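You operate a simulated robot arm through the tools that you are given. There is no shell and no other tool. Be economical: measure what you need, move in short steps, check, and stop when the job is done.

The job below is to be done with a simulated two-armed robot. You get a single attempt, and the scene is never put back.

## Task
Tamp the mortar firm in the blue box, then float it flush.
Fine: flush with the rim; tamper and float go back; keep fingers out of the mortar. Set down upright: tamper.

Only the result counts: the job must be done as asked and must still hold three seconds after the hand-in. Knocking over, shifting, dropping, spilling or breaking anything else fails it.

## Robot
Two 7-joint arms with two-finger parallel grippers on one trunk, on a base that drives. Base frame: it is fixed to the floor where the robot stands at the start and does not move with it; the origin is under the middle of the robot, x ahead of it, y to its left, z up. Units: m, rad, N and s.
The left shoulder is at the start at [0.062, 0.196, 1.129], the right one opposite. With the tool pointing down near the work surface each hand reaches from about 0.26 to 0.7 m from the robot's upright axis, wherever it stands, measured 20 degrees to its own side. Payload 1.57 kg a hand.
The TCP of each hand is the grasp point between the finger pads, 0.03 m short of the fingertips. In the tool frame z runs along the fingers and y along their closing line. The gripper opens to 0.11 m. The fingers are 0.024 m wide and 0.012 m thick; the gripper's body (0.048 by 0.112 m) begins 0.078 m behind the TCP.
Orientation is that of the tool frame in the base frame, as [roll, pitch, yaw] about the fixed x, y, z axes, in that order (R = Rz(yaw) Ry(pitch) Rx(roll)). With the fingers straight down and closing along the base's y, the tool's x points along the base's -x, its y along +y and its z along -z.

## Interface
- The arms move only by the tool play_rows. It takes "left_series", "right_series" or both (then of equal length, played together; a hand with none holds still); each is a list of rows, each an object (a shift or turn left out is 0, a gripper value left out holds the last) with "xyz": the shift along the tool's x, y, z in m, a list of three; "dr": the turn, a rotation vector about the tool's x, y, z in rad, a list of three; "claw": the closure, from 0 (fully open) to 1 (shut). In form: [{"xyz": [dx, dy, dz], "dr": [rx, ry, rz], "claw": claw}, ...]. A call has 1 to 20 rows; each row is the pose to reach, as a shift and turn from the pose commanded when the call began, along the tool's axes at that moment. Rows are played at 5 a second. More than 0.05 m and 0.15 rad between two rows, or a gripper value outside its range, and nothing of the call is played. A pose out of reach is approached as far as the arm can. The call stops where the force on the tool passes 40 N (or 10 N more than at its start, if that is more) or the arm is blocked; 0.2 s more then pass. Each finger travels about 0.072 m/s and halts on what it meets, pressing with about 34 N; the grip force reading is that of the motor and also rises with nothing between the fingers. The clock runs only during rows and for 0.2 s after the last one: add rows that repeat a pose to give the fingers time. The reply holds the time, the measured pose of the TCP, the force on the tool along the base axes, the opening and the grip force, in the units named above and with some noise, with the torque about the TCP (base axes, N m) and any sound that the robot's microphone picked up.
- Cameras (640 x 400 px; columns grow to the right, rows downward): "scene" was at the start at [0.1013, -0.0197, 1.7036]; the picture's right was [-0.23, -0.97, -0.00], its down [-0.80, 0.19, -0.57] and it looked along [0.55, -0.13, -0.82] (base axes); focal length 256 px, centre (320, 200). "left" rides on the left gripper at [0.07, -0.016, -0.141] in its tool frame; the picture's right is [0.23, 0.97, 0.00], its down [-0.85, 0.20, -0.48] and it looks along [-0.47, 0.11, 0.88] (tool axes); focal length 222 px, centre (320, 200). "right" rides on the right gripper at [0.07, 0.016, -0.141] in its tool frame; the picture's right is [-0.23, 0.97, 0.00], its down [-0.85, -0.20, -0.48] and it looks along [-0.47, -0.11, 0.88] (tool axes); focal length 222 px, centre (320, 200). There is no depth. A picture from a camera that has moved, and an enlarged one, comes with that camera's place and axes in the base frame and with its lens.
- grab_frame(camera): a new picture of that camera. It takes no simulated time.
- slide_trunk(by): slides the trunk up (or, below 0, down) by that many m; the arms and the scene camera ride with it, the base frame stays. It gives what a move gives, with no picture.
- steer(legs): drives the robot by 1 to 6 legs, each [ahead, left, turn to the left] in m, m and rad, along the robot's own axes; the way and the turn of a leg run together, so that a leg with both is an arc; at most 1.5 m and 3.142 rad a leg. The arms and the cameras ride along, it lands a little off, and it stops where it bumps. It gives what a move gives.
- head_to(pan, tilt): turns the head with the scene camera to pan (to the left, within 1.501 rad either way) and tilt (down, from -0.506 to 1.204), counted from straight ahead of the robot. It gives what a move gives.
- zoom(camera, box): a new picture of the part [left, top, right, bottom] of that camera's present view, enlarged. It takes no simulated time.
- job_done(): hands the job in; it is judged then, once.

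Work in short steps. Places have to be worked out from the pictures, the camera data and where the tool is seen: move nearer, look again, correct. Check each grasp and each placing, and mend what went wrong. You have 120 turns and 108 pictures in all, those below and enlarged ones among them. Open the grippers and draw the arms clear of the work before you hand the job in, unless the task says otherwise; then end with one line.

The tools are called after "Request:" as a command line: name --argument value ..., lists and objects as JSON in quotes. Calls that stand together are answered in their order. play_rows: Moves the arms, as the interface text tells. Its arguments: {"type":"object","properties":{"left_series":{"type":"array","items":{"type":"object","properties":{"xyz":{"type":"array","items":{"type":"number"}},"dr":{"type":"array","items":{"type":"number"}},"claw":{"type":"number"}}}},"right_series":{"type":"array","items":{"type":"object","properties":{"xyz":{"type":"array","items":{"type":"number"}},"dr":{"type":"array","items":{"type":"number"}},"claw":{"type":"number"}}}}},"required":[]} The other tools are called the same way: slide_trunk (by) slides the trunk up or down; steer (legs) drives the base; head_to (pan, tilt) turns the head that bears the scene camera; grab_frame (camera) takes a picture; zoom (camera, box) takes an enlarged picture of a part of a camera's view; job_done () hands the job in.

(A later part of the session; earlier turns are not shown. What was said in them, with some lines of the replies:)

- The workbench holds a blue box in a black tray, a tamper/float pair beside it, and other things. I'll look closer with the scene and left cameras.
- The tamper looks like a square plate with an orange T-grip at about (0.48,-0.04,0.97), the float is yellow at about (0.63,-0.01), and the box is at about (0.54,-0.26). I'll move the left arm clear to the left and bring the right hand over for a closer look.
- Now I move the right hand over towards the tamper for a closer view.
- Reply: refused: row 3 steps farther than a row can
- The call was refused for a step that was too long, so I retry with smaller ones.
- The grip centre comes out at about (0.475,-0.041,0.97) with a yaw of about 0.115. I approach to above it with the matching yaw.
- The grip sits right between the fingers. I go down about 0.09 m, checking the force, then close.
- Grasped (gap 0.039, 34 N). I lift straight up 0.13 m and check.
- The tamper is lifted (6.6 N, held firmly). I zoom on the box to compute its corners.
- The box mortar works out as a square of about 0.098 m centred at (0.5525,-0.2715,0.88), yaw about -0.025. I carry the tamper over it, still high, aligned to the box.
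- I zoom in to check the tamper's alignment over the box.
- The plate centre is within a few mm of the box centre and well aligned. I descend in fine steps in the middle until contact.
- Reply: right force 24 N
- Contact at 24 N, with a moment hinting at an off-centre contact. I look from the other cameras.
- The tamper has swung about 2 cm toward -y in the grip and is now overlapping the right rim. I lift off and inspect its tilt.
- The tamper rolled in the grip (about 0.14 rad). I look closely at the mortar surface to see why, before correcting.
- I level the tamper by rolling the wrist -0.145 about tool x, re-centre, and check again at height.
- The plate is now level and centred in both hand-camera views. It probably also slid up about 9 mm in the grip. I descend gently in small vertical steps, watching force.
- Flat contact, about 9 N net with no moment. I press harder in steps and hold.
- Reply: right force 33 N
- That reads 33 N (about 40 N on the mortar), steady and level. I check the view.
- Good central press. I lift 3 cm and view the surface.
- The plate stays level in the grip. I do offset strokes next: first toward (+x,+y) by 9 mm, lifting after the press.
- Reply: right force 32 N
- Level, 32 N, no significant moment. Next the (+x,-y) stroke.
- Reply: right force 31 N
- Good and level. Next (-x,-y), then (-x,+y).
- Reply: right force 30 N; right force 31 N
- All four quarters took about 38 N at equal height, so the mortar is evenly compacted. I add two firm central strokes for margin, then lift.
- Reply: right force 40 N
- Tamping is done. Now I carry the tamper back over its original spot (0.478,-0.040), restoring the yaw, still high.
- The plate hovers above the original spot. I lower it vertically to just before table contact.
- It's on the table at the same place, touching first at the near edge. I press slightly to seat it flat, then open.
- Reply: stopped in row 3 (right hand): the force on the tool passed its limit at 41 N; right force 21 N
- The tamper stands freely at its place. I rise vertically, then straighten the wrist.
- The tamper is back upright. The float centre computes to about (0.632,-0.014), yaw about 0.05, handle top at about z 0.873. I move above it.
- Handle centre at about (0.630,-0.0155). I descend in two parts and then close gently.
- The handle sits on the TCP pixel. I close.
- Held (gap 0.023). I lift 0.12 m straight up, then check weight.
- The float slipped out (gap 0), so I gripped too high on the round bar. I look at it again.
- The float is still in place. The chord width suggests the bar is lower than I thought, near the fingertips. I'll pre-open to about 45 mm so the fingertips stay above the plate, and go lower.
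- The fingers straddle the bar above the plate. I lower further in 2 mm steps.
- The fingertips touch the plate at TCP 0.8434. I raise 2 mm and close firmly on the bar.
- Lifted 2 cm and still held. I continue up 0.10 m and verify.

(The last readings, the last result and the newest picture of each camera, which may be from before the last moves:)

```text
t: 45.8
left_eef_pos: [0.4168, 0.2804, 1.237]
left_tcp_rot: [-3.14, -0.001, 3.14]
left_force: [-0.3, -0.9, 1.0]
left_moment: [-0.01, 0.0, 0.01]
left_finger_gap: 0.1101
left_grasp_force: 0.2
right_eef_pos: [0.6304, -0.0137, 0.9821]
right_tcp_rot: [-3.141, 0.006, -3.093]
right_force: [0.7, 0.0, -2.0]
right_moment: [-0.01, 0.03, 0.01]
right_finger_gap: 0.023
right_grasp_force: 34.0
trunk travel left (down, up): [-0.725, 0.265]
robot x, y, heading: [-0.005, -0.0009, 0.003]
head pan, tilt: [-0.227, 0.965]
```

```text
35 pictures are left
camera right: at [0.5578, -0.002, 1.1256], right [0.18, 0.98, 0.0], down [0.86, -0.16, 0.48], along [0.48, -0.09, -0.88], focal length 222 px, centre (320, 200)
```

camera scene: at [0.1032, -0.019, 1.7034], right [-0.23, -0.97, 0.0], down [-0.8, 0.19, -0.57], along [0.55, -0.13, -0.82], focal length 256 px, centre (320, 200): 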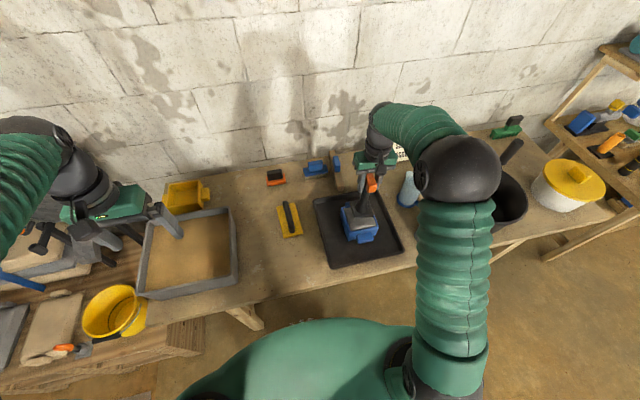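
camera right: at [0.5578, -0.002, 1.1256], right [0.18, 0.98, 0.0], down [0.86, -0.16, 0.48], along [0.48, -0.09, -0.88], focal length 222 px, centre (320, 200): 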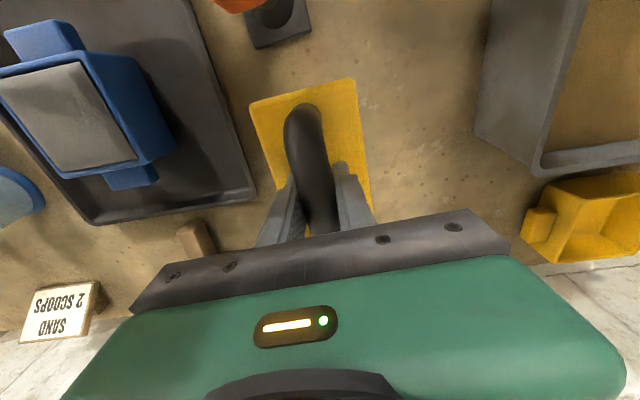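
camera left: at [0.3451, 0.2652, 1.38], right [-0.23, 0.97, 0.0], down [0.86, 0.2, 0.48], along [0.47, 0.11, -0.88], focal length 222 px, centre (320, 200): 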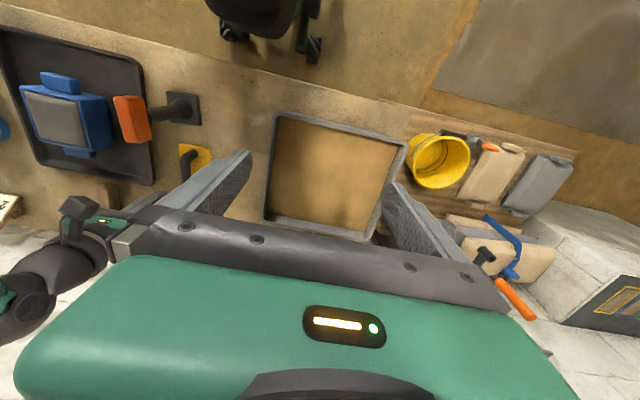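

The float is secure. I carry it around the tamper (first -y, then back in x) to above the box's left part.

Request:
play_rows --right_series '[{"xyz": [0.002, -0.042, 0], "dr": [0, 0, 0.01]}, {"xyz": [0.004, -0.084, 0], "dr": [0, 0, 0.02]}, {"xyz": [0.0061, -0.1258, 0], "dr": [0, 0, 0.04]}, {"xyz": [0.032, -0.155, 0], "dr": [0, 0, 0.05]}, {"xyz": [0.06, -0.18, 0], "dr": [0, 0, 0.06]}, {"xyz": [0.0892, -0.2064, 0], "dr": [0, 0, 0.072]}, {"xyz": [0.0892, -0.2064, 0], "dr": [0, 0, 0.072]}]'

Request:
grab_frame --camera "right"

Request:
zoom --camera "scene" --box '[300, 160, 410, 270]'

Request:
zoom --camera "left" --box '[0, 50, 160, 190]'

```text
t: 47.4
left_eef_pos: [0.415, 0.2782, 1.2386]
left_tcp_rot: [3.14, -0.001, 3.14]
left_force: [-0.2, -0.9, -0.3]
left_moment: [-0.02, 0.0, -0.02]
left_finger_gap: 0.1099
left_grasp_force: 0.0
right_eef_pos: [0.5511, -0.2294, 0.9815]
right_tcp_rot: [3.138, 0.005, 3.118]
right_force: [0.4, -0.2, -1.5]
right_moment: [-0.01, 0.02, 0.01]
right_finger_gap: 0.0232
right_grasp_force: 33.6
trunk travel left (down, up): [-0.725, 0.265]
robot x, y, heading: [-0.0014, -0.0043, -0.002]
head pan, tilt: [-0.227, 0.965]
```

```text
34 pictures are left
camera right: at [0.4797, -0.2134, 1.1237], right [0.25, 0.97, 0.0], down [0.85, -0.22, 0.48], along [0.47, -0.12, -0.88], focal length 222 px, centre (320, 200)
```

right: 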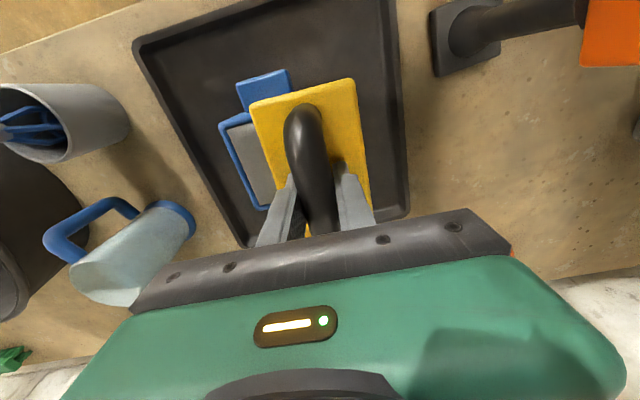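

```text
3.64 times, centred on (355, 215) of scene
camera zoom: at [0.1029, -0.0191, 1.7035], right [-0.23, -0.97, 0.0], down [-0.8, 0.19, -0.57], along [0.55, -0.13, -0.82], focal length 933 px, centre (193, 146)
```

zoom: 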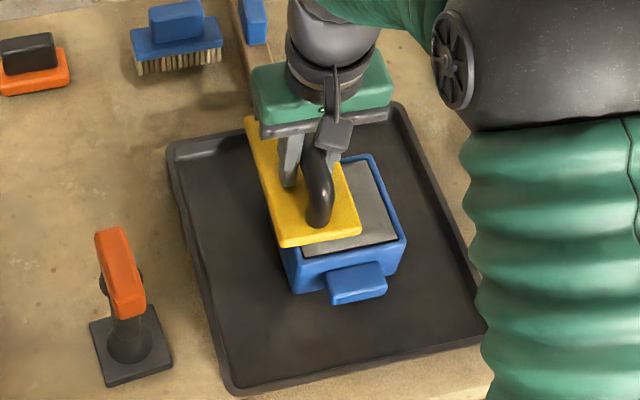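

```text
2.86 times, centred on (80, 120) of left
camera zoom: at [0.3454, 0.2631, 1.3803], right [-0.23, 0.97, 0.0], down [0.86, 0.2, 0.48], along [0.47, 0.11, -0.88], focal length 635 px, centre (1006, 429)
```

zoom: 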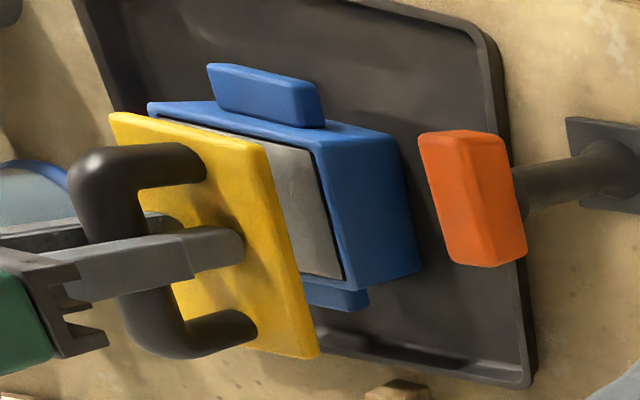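

Float is level above the box's left side. I descend with fine steps toward the rim.

Request:
play_rows --right_series '[{"xyz": [0, 0, 0.02]}, {"xyz": [0, 0, 0.04]}, {"xyz": [0, 0, 0.048]}, {"xyz": [0, 0, 0.052]}, {"xyz": [0, 0, 0.055]}, {"xyz": [0, 0, 0.057]}, {"xyz": [0, 0, 0.059]}, {"xyz": [0, 0, 0.059]}]'

Request:
zoom --camera "left" --box '[0, 50, 160, 190]'

```text
t: 49.2
left_eef_pos: [0.4162, 0.2782, 1.2378]
left_tcp_rot: [3.142, 0.0, 3.141]
left_force: [0.1, -0.3, -0.1]
left_moment: [-0.03, -0.01, 0.01]
left_finger_gap: 0.1101
left_grasp_force: 0.0
right_eef_pos: [0.5548, -0.2262, 0.9224]
right_tcp_rot: [3.141, 0.006, 3.118]
right_force: [1.2, -0.3, -1.7]
right_moment: [-0.01, 0.03, 0.03]
right_finger_gap: 0.0231
right_grasp_force: 34.1
trunk travel left (down, up): [-0.725, 0.265]
robot x, y, heading: [0.0009, 0.0005, 0.0]
head pan, tilt: [-0.227, 0.965]
```

```text
2.86 times, centred on (80, 120) of left
camera zoom: at [0.345, 0.2639, 1.3802], right [-0.23, 0.97, 0.0], down [0.86, 0.2, 0.48], along [0.47, 0.11, -0.88], focal length 635 px, centre (1006, 429)
```

zoom: 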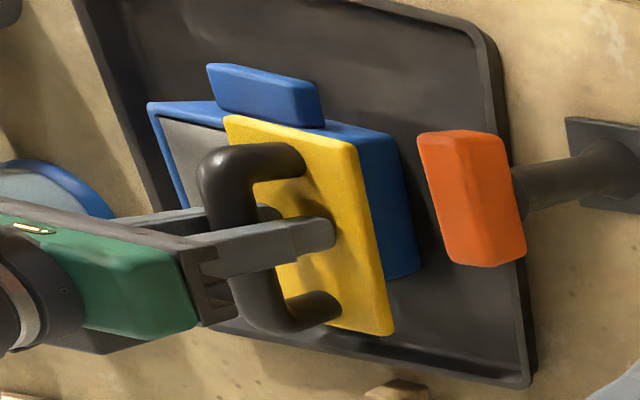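

No contact yet but close. I continue in 1.5 mm steps.

Request:
play_rows --right_series '[{"xyz": [0, 0, 0.0015]}, {"xyz": [0, 0, 0.003]}, {"xyz": [0, 0, 0.0045]}, {"xyz": [0, 0, 0.0045]}]'

Request:
play_rows --right_series '[{"xyz": [0, 0, 0.0015]}, {"xyz": [0, 0, 0.003]}, {"xyz": [0, 0, 0.003]}]'

```text
t: 50.2
left_eef_pos: [0.413, 0.2795, 1.2383]
left_tcp_rot: [3.142, 0.0, -3.14]
left_force: [-0.7, 0.5, -0.7]
left_moment: [-0.01, -0.02, 0.0]
left_finger_gap: 0.1101
left_grasp_force: 0.1
right_eef_pos: [0.5537, -0.2266, 0.9189]
right_tcp_rot: [-3.141, 0.01, 3.118]
right_force: [2.4, -0.8, 18.4]
right_moment: [0.01, 0.78, 0.01]
right_finger_gap: 0.0231
right_grasp_force: 34.5
trunk travel left (down, up): [-0.725, 0.265]
robot x, y, heading: [-0.0014, -0.0018, 0.004]
head pan, tilt: [-0.227, 0.965]
```

```text
t: 51.1
left_eef_pos: [0.4132, 0.2801, 1.2383]
left_tcp_rot: [-3.141, 0.001, 3.141]
left_force: [-1.5, 0.3, 0.1]
left_moment: [-0.02, 0.0, 0.02]
left_finger_gap: 0.1099
left_grasp_force: 0.1
right_eef_pos: [0.5538, -0.2256, 0.9175]
right_tcp_rot: [3.142, 0.016, 3.119]
right_force: [-4.8, -0.8, 18.9]
right_moment: [0.1, 0.89, 0.03]
right_finger_gap: 0.023
right_grasp_force: 34.1
trunk travel left (down, up): [-0.725, 0.265]
robot x, y, heading: [0.0012, -0.0014, -0.005]
head pan, tilt: [-0.227, 0.965]
stopped in row 3 (right hand): the force on the tool passed its limit at 40 N (the readings are from after the stop); the commanded pose is now the measured one
```

Contact was stronger than wanted, mostly at the near rim. I check the pictures.

Request:
zoom --camera "left" --box '[0, 50, 160, 190]'

Request:
zoom --camera "scene" --box '[310, 170, 400, 260]'

```text
2.86 times, centred on (80, 120) of left
camera zoom: at [0.3423, 0.2653, 1.3804], right [-0.23, 0.97, 0.0], down [0.85, 0.2, 0.48], along [0.47, 0.11, -0.88], focal length 635 px, centre (1006, 429)
```

zoom: 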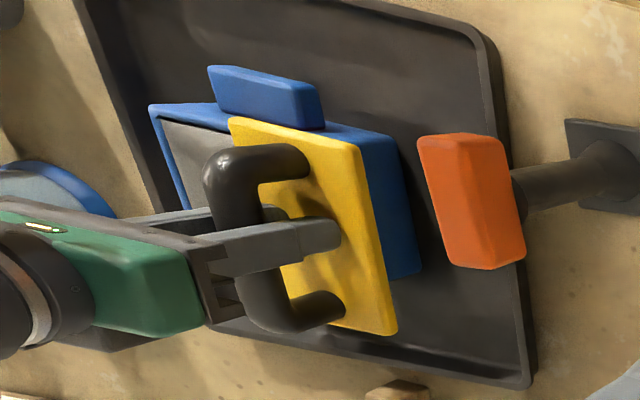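

```text
4.44 times, centred on (355, 215) of scene
camera zoom: at [0.097, -0.0164, 1.7036], right [-0.23, -0.97, 0.0], down [-0.8, 0.18, -0.57], along [0.56, -0.13, -0.82], focal length 1140 px, centre (164, 133)
```

zoom: 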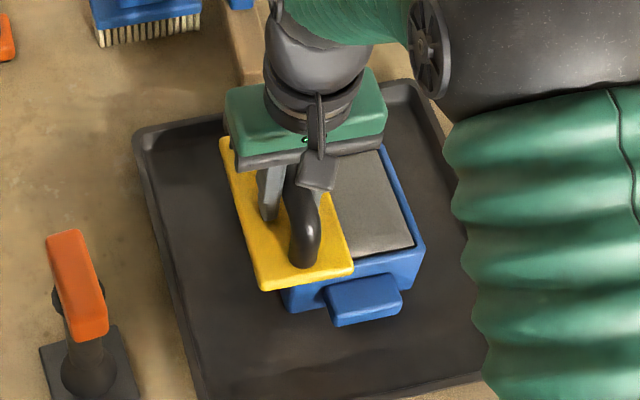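

The box didn't move. I ease up 2 mm and pitch the far end down slightly to sit flat.

Request:
play_rows --right_series '[{"xyz": [0, 0, -0.002]}, {"xyz": [0, 0, -0.002], "dr": [0, 0.01, 0]}, {"xyz": [0, 0, -0.002], "dr": [0, 0.01, 0]}]'

```text
t: 51.9
left_eef_pos: [0.4148, 0.2806, 1.238]
left_tcp_rot: [-3.139, 0.0, -3.141]
left_force: [-0.2, -0.2, 0.2]
left_moment: [-0.02, 0.02, 0.02]
left_finger_gap: 0.1102
left_grasp_force: 0.0
right_eef_pos: [0.5566, -0.2269, 0.9181]
right_tcp_rot: [-3.141, 0.005, 3.119]
right_force: [1.1, 0.2, 11.5]
right_moment: [0.01, -0.73, 0.03]
right_finger_gap: 0.0232
right_grasp_force: 34.5
trunk travel left (down, up): [-0.725, 0.265]
robot x, y, heading: [0.0015, -0.0061, -0.0]
head pan, tilt: [-0.227, 0.965]
```

Now the contact is on the far side, so I back off half the pitch.

Request:
play_rows --right_series '[{"xyz": [0, 0, 0], "dr": [0, -0.005, 0]}, {"xyz": [0, 0, 0], "dr": [0, -0.005, 0]}]'

```text
t: 52.5
left_eef_pos: [0.4139, 0.2796, 1.2385]
left_tcp_rot: [-3.139, 0.0, -3.141]
left_force: [0.3, 0.2, -0.4]
left_moment: [-0.01, 0.01, 0.01]
left_finger_gap: 0.1102
left_grasp_force: 0.2
right_eef_pos: [0.5546, -0.2256, 0.9183]
right_tcp_rot: [-3.142, 0.008, 3.119]
right_force: [0.6, 0.1, 9.5]
right_moment: [0.05, -0.72, 0.05]
right_finger_gap: 0.023
right_grasp_force: 33.6
trunk travel left (down, up): [-0.725, 0.265]
robot x, y, heading: [0.003, 0.001, -0.0]
head pan, tilt: [-0.227, 0.965]
```

Still far-side contact, so I back off a bit more.

Request:
play_rows --right_series '[{"xyz": [0, 0, 0], "dr": [0, -0.006, 0]}, {"xyz": [0, 0, 0], "dr": [0, -0.006, 0]}]'

```text
t: 53.1
left_eef_pos: [0.4144, 0.2801, 1.2376]
left_tcp_rot: [3.141, -0.001, -3.14]
left_force: [-0.3, -0.3, 0.6]
left_moment: [-0.01, 0.0, 0.0]
left_finger_gap: 0.1102
left_grasp_force: 0.1
right_eef_pos: [0.5555, -0.227, 0.9182]
right_tcp_rot: [3.141, 0.015, 3.119]
right_force: [1.1, 1.3, 10.3]
right_moment: [-0.01, 0.64, 0.01]
right_finger_gap: 0.0231
right_grasp_force: 33.5
trunk travel left (down, up): [-0.725, 0.265]
robot x, y, heading: [-0.002, 0.0018, -0.001]
head pan, tilt: [-0.227, 0.965]
```

Balanced is about +0.003 from here. I set that and sweep slowly toward -y across the mortar, resting lightly on both rims.

Request:
play_rows --right_series '[{"xyz": [0, 0, 0], "dr": [0, 0.003, 0]}, {"xyz": [-0.0002, -0.01, 0], "dr": [0, 0.003, 0]}, {"xyz": [-0.0004, -0.02, 0], "dr": [0, 0.003, 0]}, {"xyz": [-0.0006, -0.03, 0], "dr": [0, 0.003, 0]}]'

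Request:
zoom --camera "left" --box '[0, 50, 160, 190]'

```text
t: 54.1
left_eef_pos: [0.4157, 0.2796, 1.2396]
left_tcp_rot: [3.141, 0.0, 3.14]
left_force: [0.2, -0.2, -0.3]
left_moment: [0.02, -0.02, -0.01]
left_finger_gap: 0.1101
left_grasp_force: 0.1
right_eef_pos: [0.5558, -0.2565, 0.9186]
right_tcp_rot: [3.138, 0.011, 3.118]
right_force: [-1.7, 0.8, 0.8]
right_moment: [-0.09, -0.09, 0.02]
right_finger_gap: 0.0228
right_grasp_force: 34.0
trunk travel left (down, up): [-0.725, 0.265]
robot x, y, heading: [-0.0021, -0.0047, -0.0]
head pan, tilt: [-0.227, 0.965]
```

```text
2.86 times, centred on (80, 120) of left
camera zoom: at [0.3446, 0.2636, 1.3804], right [-0.23, 0.97, 0.0], down [0.86, 0.2, 0.48], along [0.47, 0.11, -0.88], focal length 635 px, centre (1006, 429)
```

zoom: 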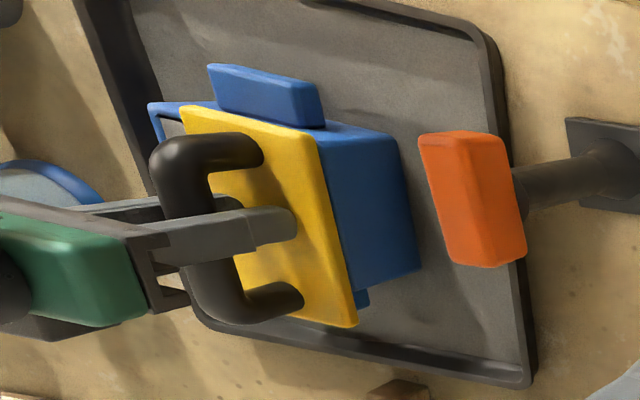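

Box steady, light contact (about 3 N). I continue the sweep with a touch more pressure.

Request:
play_rows --right_series '[{"xyz": [-0.0002, -0.01, 0.001]}, {"xyz": [-0.0004, -0.02, 0.0015]}, {"xyz": [-0.0006, -0.03, 0.0015]}, {"xyz": [-0.0009, -0.04, 0.0015]}, {"xyz": [-0.0011, -0.05, 0.0015]}, {"xyz": [-0.0013, -0.06, 0.0015]}]'

Request:
zoom --camera "left" --box '[0, 50, 160, 190]'

```text
t: 55.5
left_eef_pos: [0.4137, 0.28, 1.2387]
left_tcp_rot: [-3.139, -0.001, 3.141]
left_force: [0.1, 0.1, -0.2]
left_moment: [0.0, -0.01, 0.0]
left_finger_gap: 0.11
left_grasp_force: 0.1
right_eef_pos: [0.5548, -0.3171, 0.9176]
right_tcp_rot: [-3.14, 0.013, 3.119]
right_force: [0.2, 4.1, 12.8]
right_moment: [0.04, -0.31, 0.13]
right_finger_gap: 0.0228
right_grasp_force: 34.1
trunk travel left (down, up): [-0.725, 0.265]
robot x, y, heading: [0.0031, -0.0001, 0.001]
head pan, tilt: [-0.227, 0.965]
```

```text
2.86 times, centred on (80, 120) of left
camera zoom: at [0.3433, 0.2656, 1.3803], right [-0.23, 0.97, 0.0], down [0.85, 0.2, 0.48], along [0.47, 0.11, -0.88], focal length 635 px, centre (1006, 429)
```

zoom: 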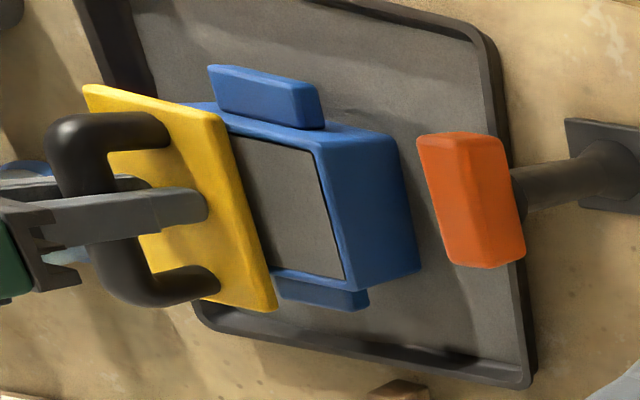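

The swept part looks flat and flush and the box is unmoved. I sweep back over for a second pass.

Request:
play_rows --right_series '[{"xyz": [0.0002, 0.01, -0.0003]}, {"xyz": [0.0004, 0.02, -0.0003]}, {"xyz": [0.0006, 0.03, -0.0003]}, {"xyz": [0.0009, 0.04, -0.0003]}, {"xyz": [0.0011, 0.05, -0.0003]}, {"xyz": [0.0013, 0.06, -0.0003]}, {"xyz": [0.0015, 0.07, -0.0003]}, {"xyz": [0.0018, 0.08, -0.0003]}, {"xyz": [0.002, 0.088, -0.0003]}]'

Request:
zoom --camera "scene" --box '[310, 170, 400, 260]'

Request:
zoom --camera "left" --box '[0, 50, 160, 190]'

```text
t: 57.5
left_eef_pos: [0.4134, 0.2785, 1.2402]
left_tcp_rot: [-3.142, 0.001, 3.14]
left_force: [0.0, -0.4, 0.1]
left_moment: [-0.01, 0.01, 0.02]
left_finger_gap: 0.1101
left_grasp_force: 0.0
right_eef_pos: [0.554, -0.2296, 0.9179]
right_tcp_rot: [3.142, 0.014, 3.12]
right_force: [-0.9, -8.4, 21.7]
right_moment: [-0.18, 0.96, 0.3]
right_finger_gap: 0.0228
right_grasp_force: 33.9
trunk travel left (down, up): [-0.725, 0.265]
robot x, y, heading: [0.0017, -0.0008, 0.006]
head pan, tilt: [-0.227, 0.965]
```

```text
4.44 times, centred on (355, 215) of scene
camera zoom: at [0.0982, -0.0185, 1.7041], right [-0.23, -0.97, 0.0], down [-0.8, 0.19, -0.57], along [0.55, -0.13, -0.82], focal length 1140 px, centre (164, 133)
```

zoom: 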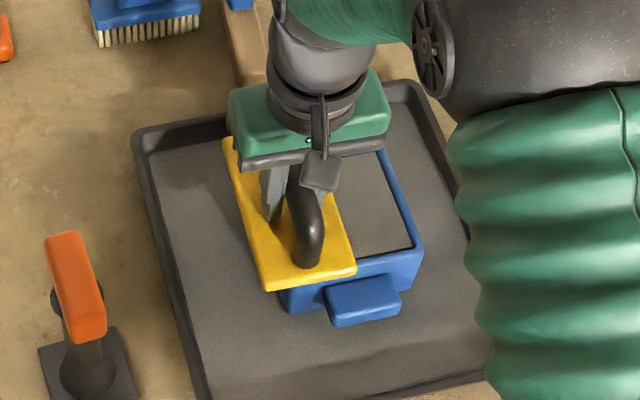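

```text
2.86 times, centred on (80, 120) of left
camera zoom: at [0.3426, 0.2635, 1.3812], right [-0.23, 0.97, 0.0], down [0.85, 0.2, 0.48], along [0.47, 0.11, -0.88], focal length 635 px, centre (1006, 429)
```

zoom: 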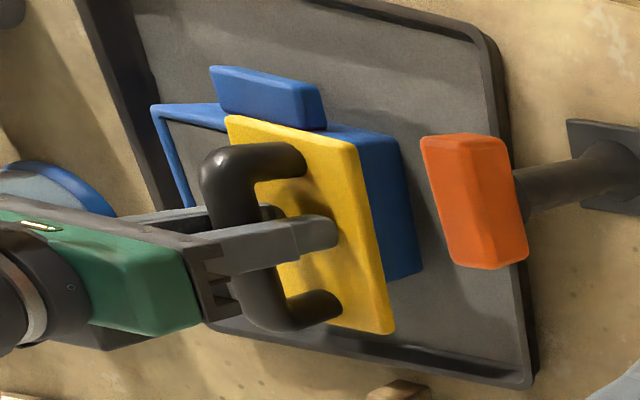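

Mortar looks smooth. I lift the float off vertically and inspect the result.

Request:
play_rows --right_series '[{"xyz": [0, 0, -0.005]}, {"xyz": [0, 0, -0.03]}, {"xyz": [0, 0, -0.064]}, {"xyz": [0, 0, -0.064]}]'

Request:
play_rows --right_series '[{"xyz": [-0.026, 0.03, 0]}, {"xyz": [-0.052, 0.06, 0]}, {"xyz": [-0.079, 0.09, 0]}, {"xyz": [-0.079, 0.09, 0]}]'

Request:
zoom --camera "scene" --box '[320, 180, 400, 260]'

Request:
zoom --camera "left" --box '[0, 60, 130, 170]'

```text
t: 58.5
left_eef_pos: [0.4156, 0.2787, 1.2383]
left_tcp_rot: [3.141, -0.002, -3.141]
left_force: [0.5, 0.4, -0.1]
left_moment: [-0.03, 0.02, 0.01]
left_finger_gap: 0.1097
left_grasp_force: 0.0
right_eef_pos: [0.5532, -0.2274, 0.9789]
right_tcp_rot: [3.14, 0.008, 3.118]
right_force: [0.7, 0.3, -1.7]
right_moment: [0.02, 0.02, -0.01]
right_finger_gap: 0.0233
right_grasp_force: 34.0
trunk travel left (down, up): [-0.725, 0.265]
robot x, y, heading: [-0.0008, -0.0013, 0.001]
head pan, tilt: [-0.227, 0.965]
```

```text
t: 59.5
left_eef_pos: [0.4145, 0.2793, 1.2385]
left_tcp_rot: [3.142, 0.0, -3.14]
left_force: [0.6, 0.2, -0.2]
left_moment: [-0.03, -0.02, 0.03]
left_finger_gap: 0.1098
left_grasp_force: 0.1
right_eef_pos: [0.6335, -0.141, 0.98]
right_tcp_rot: [-3.14, 0.008, 3.117]
right_force: [-1.3, 0.4, -2.1]
right_moment: [-0.01, 0.01, 0.0]
right_finger_gap: 0.0231
right_grasp_force: 33.6
trunk travel left (down, up): [-0.725, 0.265]
robot x, y, heading: [0.0006, -0.0013, 0.001]
head pan, tilt: [-0.227, 0.965]
```

```text
5.00 times, centred on (360, 220) of scene
camera zoom: at [0.1023, -0.0177, 1.7035], right [-0.23, -0.97, 0.0], down [-0.8, 0.18, -0.57], along [0.55, -0.13, -0.82], focal length 1283 px, centre (120, 100)
```

zoom: 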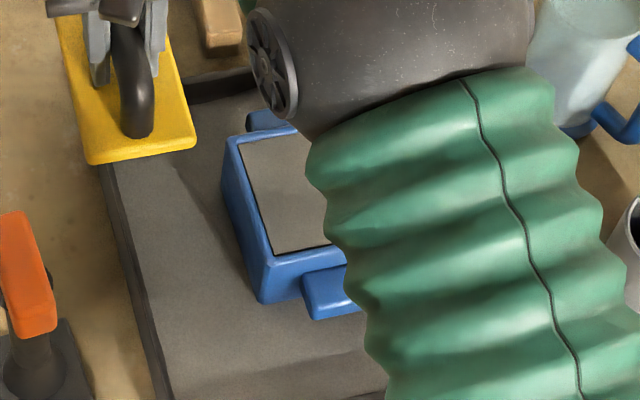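

```text
3.64 times, centred on (65, 115) of left
camera zoom: at [0.344, 0.2643, 1.3805], right [-0.23, 0.97, 0.0], down [0.85, 0.2, 0.48], along [0.47, 0.11, -0.88], focal length 808 px, centre (1247, 509)
```

zoom: 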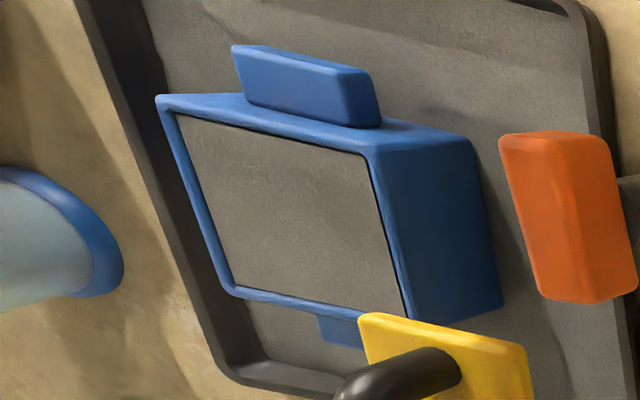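

The mortar is now flush: more of the left rim shows than before, and the surface is smooth. I return the float to its original spot, above it first.

Request:
play_rows --right_series '[{"xyz": [0.0015, 0.04, 0], "dr": [0, 0, -0.024]}, {"xyz": [0.003, 0.082, 0], "dr": [0, 0, -0.048]}, {"xyz": [0.0045, 0.1264, 0], "dr": [0, 0, -0.072]}, {"xyz": [0.0045, 0.1264, 0], "dr": [0, 0, -0.072]}]'

Request:
play_rows --right_series '[{"xyz": [0, 0, 0.04]}, {"xyz": [0, 0, 0.08]}, {"xyz": [0, 0, 0.11]}, {"xyz": [0, 0, 0.124]}, {"xyz": [0, 0, 0.128]}, {"xyz": [0, 0, 0.128]}]'

Request:
zoom --camera "scene" --box '[240, 150, 340, 275]'

```text
t: 60.5
left_eef_pos: [0.4159, 0.278, 1.2384]
left_tcp_rot: [3.141, -0.003, 3.141]
left_force: [0.3, -0.1, 0.2]
left_moment: [0.03, 0.0, -0.01]
left_finger_gap: 0.1101
left_grasp_force: 0.1
right_eef_pos: [0.6379, -0.0143, 0.9814]
right_tcp_rot: [3.14, 0.009, -3.092]
right_force: [-0.6, 0.4, -0.9]
right_moment: [-0.03, 0.0, -0.02]
right_finger_gap: 0.0232
right_grasp_force: 34.5
trunk travel left (down, up): [-0.725, 0.265]
robot x, y, heading: [0.0012, -0.0007, -0.002]
head pan, tilt: [-0.227, 0.965]
```

```text
t: 61.9
left_eef_pos: [0.4157, 0.2802, 1.2388]
left_tcp_rot: [-3.14, -0.001, 3.139]
left_force: [-0.4, -0.8, -0.1]
left_moment: [0.0, -0.02, 0.02]
left_finger_gap: 0.11
left_grasp_force: 0.1
right_eef_pos: [0.6373, -0.0124, 0.8533]
right_tcp_rot: [-3.139, 0.009, -3.094]
right_force: [0.3, 0.8, -1.7]
right_moment: [0.02, 0.04, 0.01]
right_finger_gap: 0.0231
right_grasp_force: 34.4
trunk travel left (down, up): [-0.725, 0.265]
robot x, y, heading: [0.0003, -0.0004, 0.002]
head pan, tilt: [-0.227, 0.965]
```

```text
3.20 times, centred on (290, 212) of scene
camera zoom: at [0.1032, -0.0166, 1.7035], right [-0.23, -0.97, 0.0], down [-0.8, 0.18, -0.57], along [0.55, -0.13, -0.82], focal length 821 px, centre (416, 160)
```

zoom: 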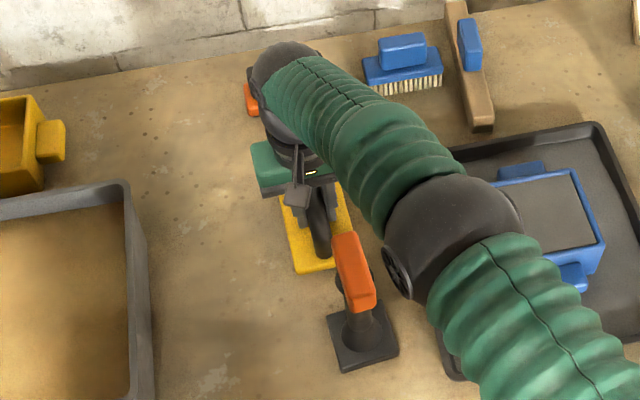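

I correct 5 mm in x and lower gently to the table.

Request:
play_rows --right_series '[{"xyz": [0.005, -0.0015, 0]}, {"xyz": [0.005, -0.0015, 0.003]}, {"xyz": [0.005, -0.0015, 0.005]}, {"xyz": [0.005, -0.0015, 0.007]}, {"xyz": [0.005, -0.0015, 0.007]}]'

```text
t: 63.1
left_eef_pos: [0.4156, 0.2802, 1.2378]
left_tcp_rot: [-3.141, -0.001, 3.141]
left_force: [-0.7, 0.7, -0.1]
left_moment: [0.0, -0.02, -0.03]
left_finger_gap: 0.1098
left_grasp_force: 0.0
right_eef_pos: [0.6309, -0.0148, 0.846]
right_tcp_rot: [-3.141, 0.011, -3.093]
right_force: [-0.2, 0.5, -0.8]
right_moment: [0.01, 0.06, 0.02]
right_finger_gap: 0.0233
right_grasp_force: 34.1
trunk travel left (down, up): [-0.725, 0.265]
robot x, y, heading: [0.0008, -0.0005, 0.005]
head pan, tilt: [-0.227, 0.965]
```

Barely touching, if at all. I lower 1.5 mm more and check the force.

Request:
play_rows --right_series '[{"xyz": [0, 0, 0.0008]}, {"xyz": [0, 0, 0.0015]}, {"xyz": [0, 0, 0.0015]}]'

Request:
zoom --camera "scene" --box '[240, 150, 340, 275]'

```text
t: 63.9
left_eef_pos: [0.4155, 0.2797, 1.2379]
left_tcp_rot: [-3.14, 0.0, -3.142]
left_force: [-0.4, 0.1, 0.4]
left_moment: [0.0, 0.03, 0.0]
left_finger_gap: 0.11
left_grasp_force: 0.1
right_eef_pos: [0.6303, -0.0146, 0.8453]
right_tcp_rot: [-3.14, 0.009, -3.092]
right_force: [-0.5, -0.4, -2.2]
right_moment: [0.03, 0.03, -0.02]
right_finger_gap: 0.023
right_grasp_force: 33.9
trunk travel left (down, up): [-0.725, 0.265]
robot x, y, heading: [0.001, -0.0016, 0.005]
head pan, tilt: [-0.227, 0.965]
```

```text
3.20 times, centred on (290, 212) of scene
camera zoom: at [0.1032, -0.0166, 1.7035], right [-0.23, -0.97, 0.0], down [-0.8, 0.18, -0.57], along [0.55, -0.13, -0.82], focal length 821 px, centre (416, 160)
```

zoom: 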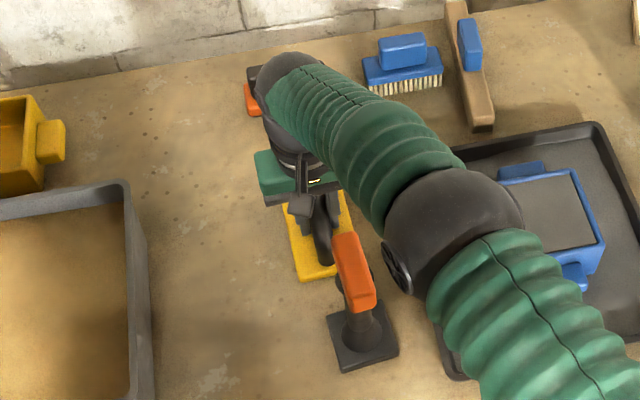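

Still airborne by a millimetre or so. I lower 3 mm more.

Request:
play_rows --right_series '[{"xyz": [0, 0, 0.001]}, {"xyz": [0, 0, 0.002]}, {"xyz": [0, 0, 0.003]}, {"xyz": [0, 0, 0.003]}]'

```text
t: 64.9
left_eef_pos: [0.414, 0.2795, 1.2381]
left_tcp_rot: [3.141, 0.001, -3.142]
left_force: [0.4, -0.4, -0.8]
left_moment: [0.0, 0.02, 0.01]
left_finger_gap: 0.11
left_grasp_force: 0.2
right_eef_pos: [0.6307, -0.0149, 0.8449]
right_tcp_rot: [3.141, 0.014, -3.094]
right_force: [2.4, -0.9, 12.2]
right_moment: [-0.03, 0.63, 0.03]
right_finger_gap: 0.0229
right_grasp_force: 33.9
trunk travel left (down, up): [-0.725, 0.265]
robot x, y, heading: [0.0008, -0.0, 0.001]
head pan, tilt: [-0.227, 0.965]
```

It rests on the table. I open to the straddle width and rise.

Request:
play_rows --right_series '[{"xyz": [0, 0, -0.002], "claw": 0.7}, {"xyz": [0, 0, -0.002], "claw": 0.58}, {"xyz": [0, 0, -0.002], "claw": 0.58}, {"xyz": [0, 0, -0.01]}, {"xyz": [0, 0, -0.05]}, {"xyz": [0, 0, -0.09]}, {"xyz": [0, 0, -0.13]}, {"xyz": [0, 0, -0.17]}, {"xyz": [0, 0, -0.21]}, {"xyz": [0, 0, -0.25], "claw": 0}, {"xyz": [0, 0, -0.25], "claw": 0}]'

Request:
grab_frame --camera "right"

Request:
zoom --camera "scene" --box '[240, 150, 340, 275]'

```text
t: 67.3
left_eef_pos: [0.4162, 0.28, 1.2365]
left_tcp_rot: [-3.14, 0.0, 3.141]
left_force: [0.5, 0.2, 0.5]
left_moment: [0.01, -0.03, -0.03]
left_finger_gap: 0.1101
left_grasp_force: 0.1
right_eef_pos: [0.6281, -0.0129, 1.0928]
right_tcp_rot: [-3.14, 0.01, -3.092]
right_force: [-0.3, 0.4, 0.0]
right_moment: [-0.01, -0.04, 0.01]
right_finger_gap: 0.1101
right_grasp_force: 0.1
trunk travel left (down, up): [-0.725, 0.265]
robot x, y, heading: [0.0032, 0.0024, -0.0]
head pan, tilt: [-0.227, 0.965]
```

```text
20 pictures are left
camera right: at [0.554, -0.0008, 1.2342], right [0.18, 0.98, 0.0], down [0.86, -0.16, 0.49], along [0.48, -0.09, -0.87], focal length 222 px, centre (320, 200)
```

right: 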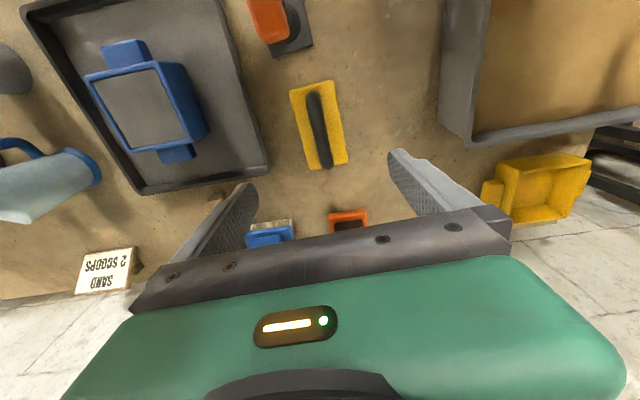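

```text
3.20 times, centred on (290, 212) of scene
camera zoom: at [0.1028, -0.0167, 1.7035], right [-0.23, -0.97, 0.0], down [-0.8, 0.18, -0.57], along [0.55, -0.13, -0.82], focal length 821 px, centre (416, 160)
```

zoom: 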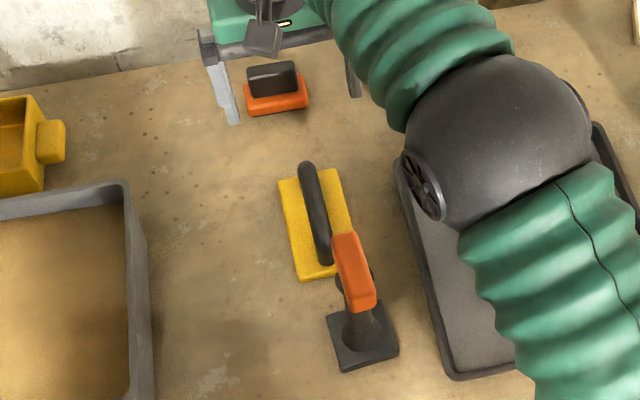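

Both tools are at their original places. I retract the right arm up and back and take a final look at the mortar.

Request:
play_rows --right_series '[{"xyz": [0, 0, -0.045]}, {"xyz": [0, 0, -0.09]}, {"xyz": [0, 0, -0.13]}, {"xyz": [0.045, -0.02, -0.13]}, {"xyz": [0.085, -0.05, -0.13]}, {"xyz": [0.12, -0.085, -0.13]}, {"xyz": [0.15, -0.125, -0.13]}, {"xyz": [0.18, -0.165, -0.13]}, {"xyz": [0.21, -0.205, -0.13]}, {"xyz": [0.24, -0.245, -0.13]}, {"xyz": [0.27, -0.285, -0.13]}, {"xyz": [0.3, -0.325, -0.13]}, {"xyz": [0.3, -0.325, -0.13]}]'

Request:
grab_frame --camera "scene"

Request:
zoom --camera "scene" --box '[330, 190, 390, 250]'

Request:
zoom --camera "left" --box '[10, 65, 120, 165]'

```text
t: 70.1
left_eef_pos: [0.4154, 0.2781, 1.2383]
left_tcp_rot: [3.141, 0.002, -3.141]
left_force: [-0.5, 0.8, -0.2]
left_moment: [0.01, 0.0, 0.02]
left_finger_gap: 0.1097
left_grasp_force: 0.0
right_eef_pos: [0.5656, -0.4628, 1.2375]
right_tcp_rot: [3.138, 0.008, -3.092]
right_force: [-0.1, -0.1, 0.3]
right_moment: [0.02, 0.01, 0.0]
right_finger_gap: 0.11
right_grasp_force: 0.0
right hand out of reach, approached as far as the arm can: row 3, 4, 5, 6, 7, 8, 9, 10, 11, 12, 13
trunk travel left (down, up): [-0.725, 0.265]
robot x, y, heading: [0.0019, 0.0022, -0.003]
head pan, tilt: [-0.227, 0.965]
```

```text
18 pictures are left
camera scene: at [0.1017, -0.0215, 1.7035], right [-0.23, -0.97, 0.0], down [-0.8, 0.19, -0.57], along [0.55, -0.13, -0.82], focal length 256 px, centre (320, 200)
```

scene: 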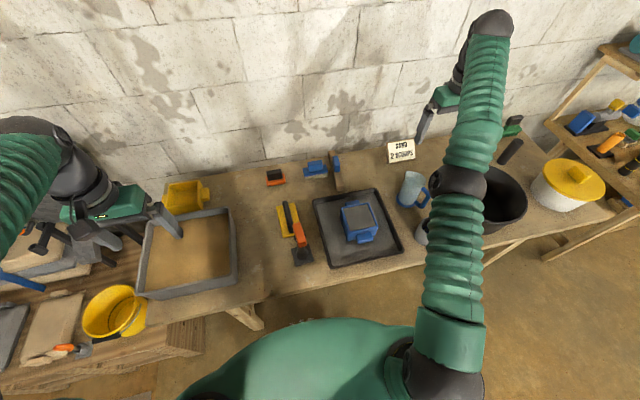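

```text
6.67 times, centred on (360, 220) of scene
camera zoom: at [0.1017, -0.0215, 1.7035], right [-0.23, -0.97, 0.0], down [-0.8, 0.19, -0.57], along [0.55, -0.13, -0.82], focal length 1710 px, centre (53, 67)
```

zoom: 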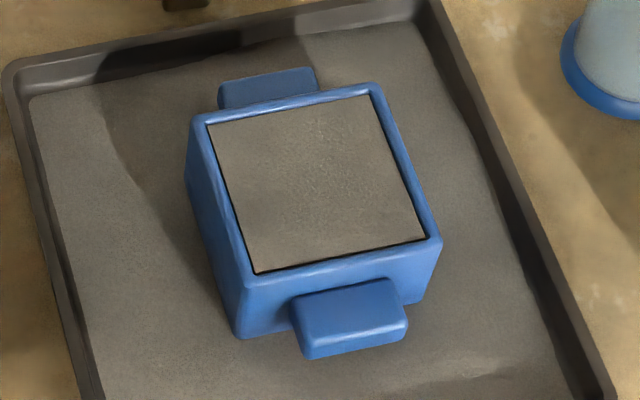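

```text
4.00 times, centred on (65, 115) of left
camera zoom: at [0.3447, 0.2624, 1.3806], right [-0.23, 0.97, 0.0], down [0.86, 0.2, 0.48], along [0.47, 0.11, -0.88], focal length 888 px, centre (1340, 540)
```

zoom: 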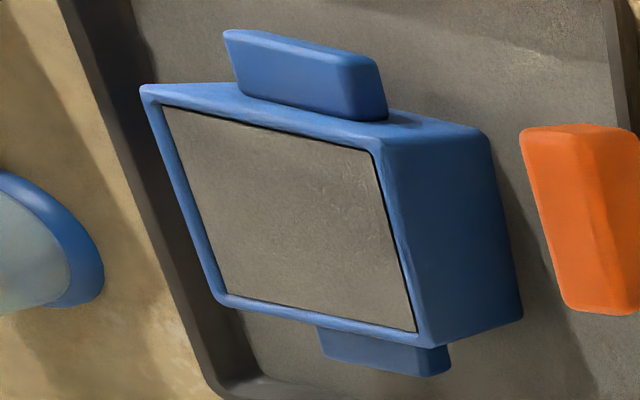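

The mortar is level with the rim, the box hasn't moved, the tamper stands upright and the float is back. Both grippers are open and clear, so I hand in.

Request:
job_done

```text
The job is handed in.
```

I tamped the mortar in the blue box with about 40 N over all four quarters and the centre, then floated it so it looks flush with the rim. The tamper stands upright in its original place and the float is back in its own. I had no direct way to check how firm the mortar is. Some trimmed-off mortar appears to be lying in the tray under the box.
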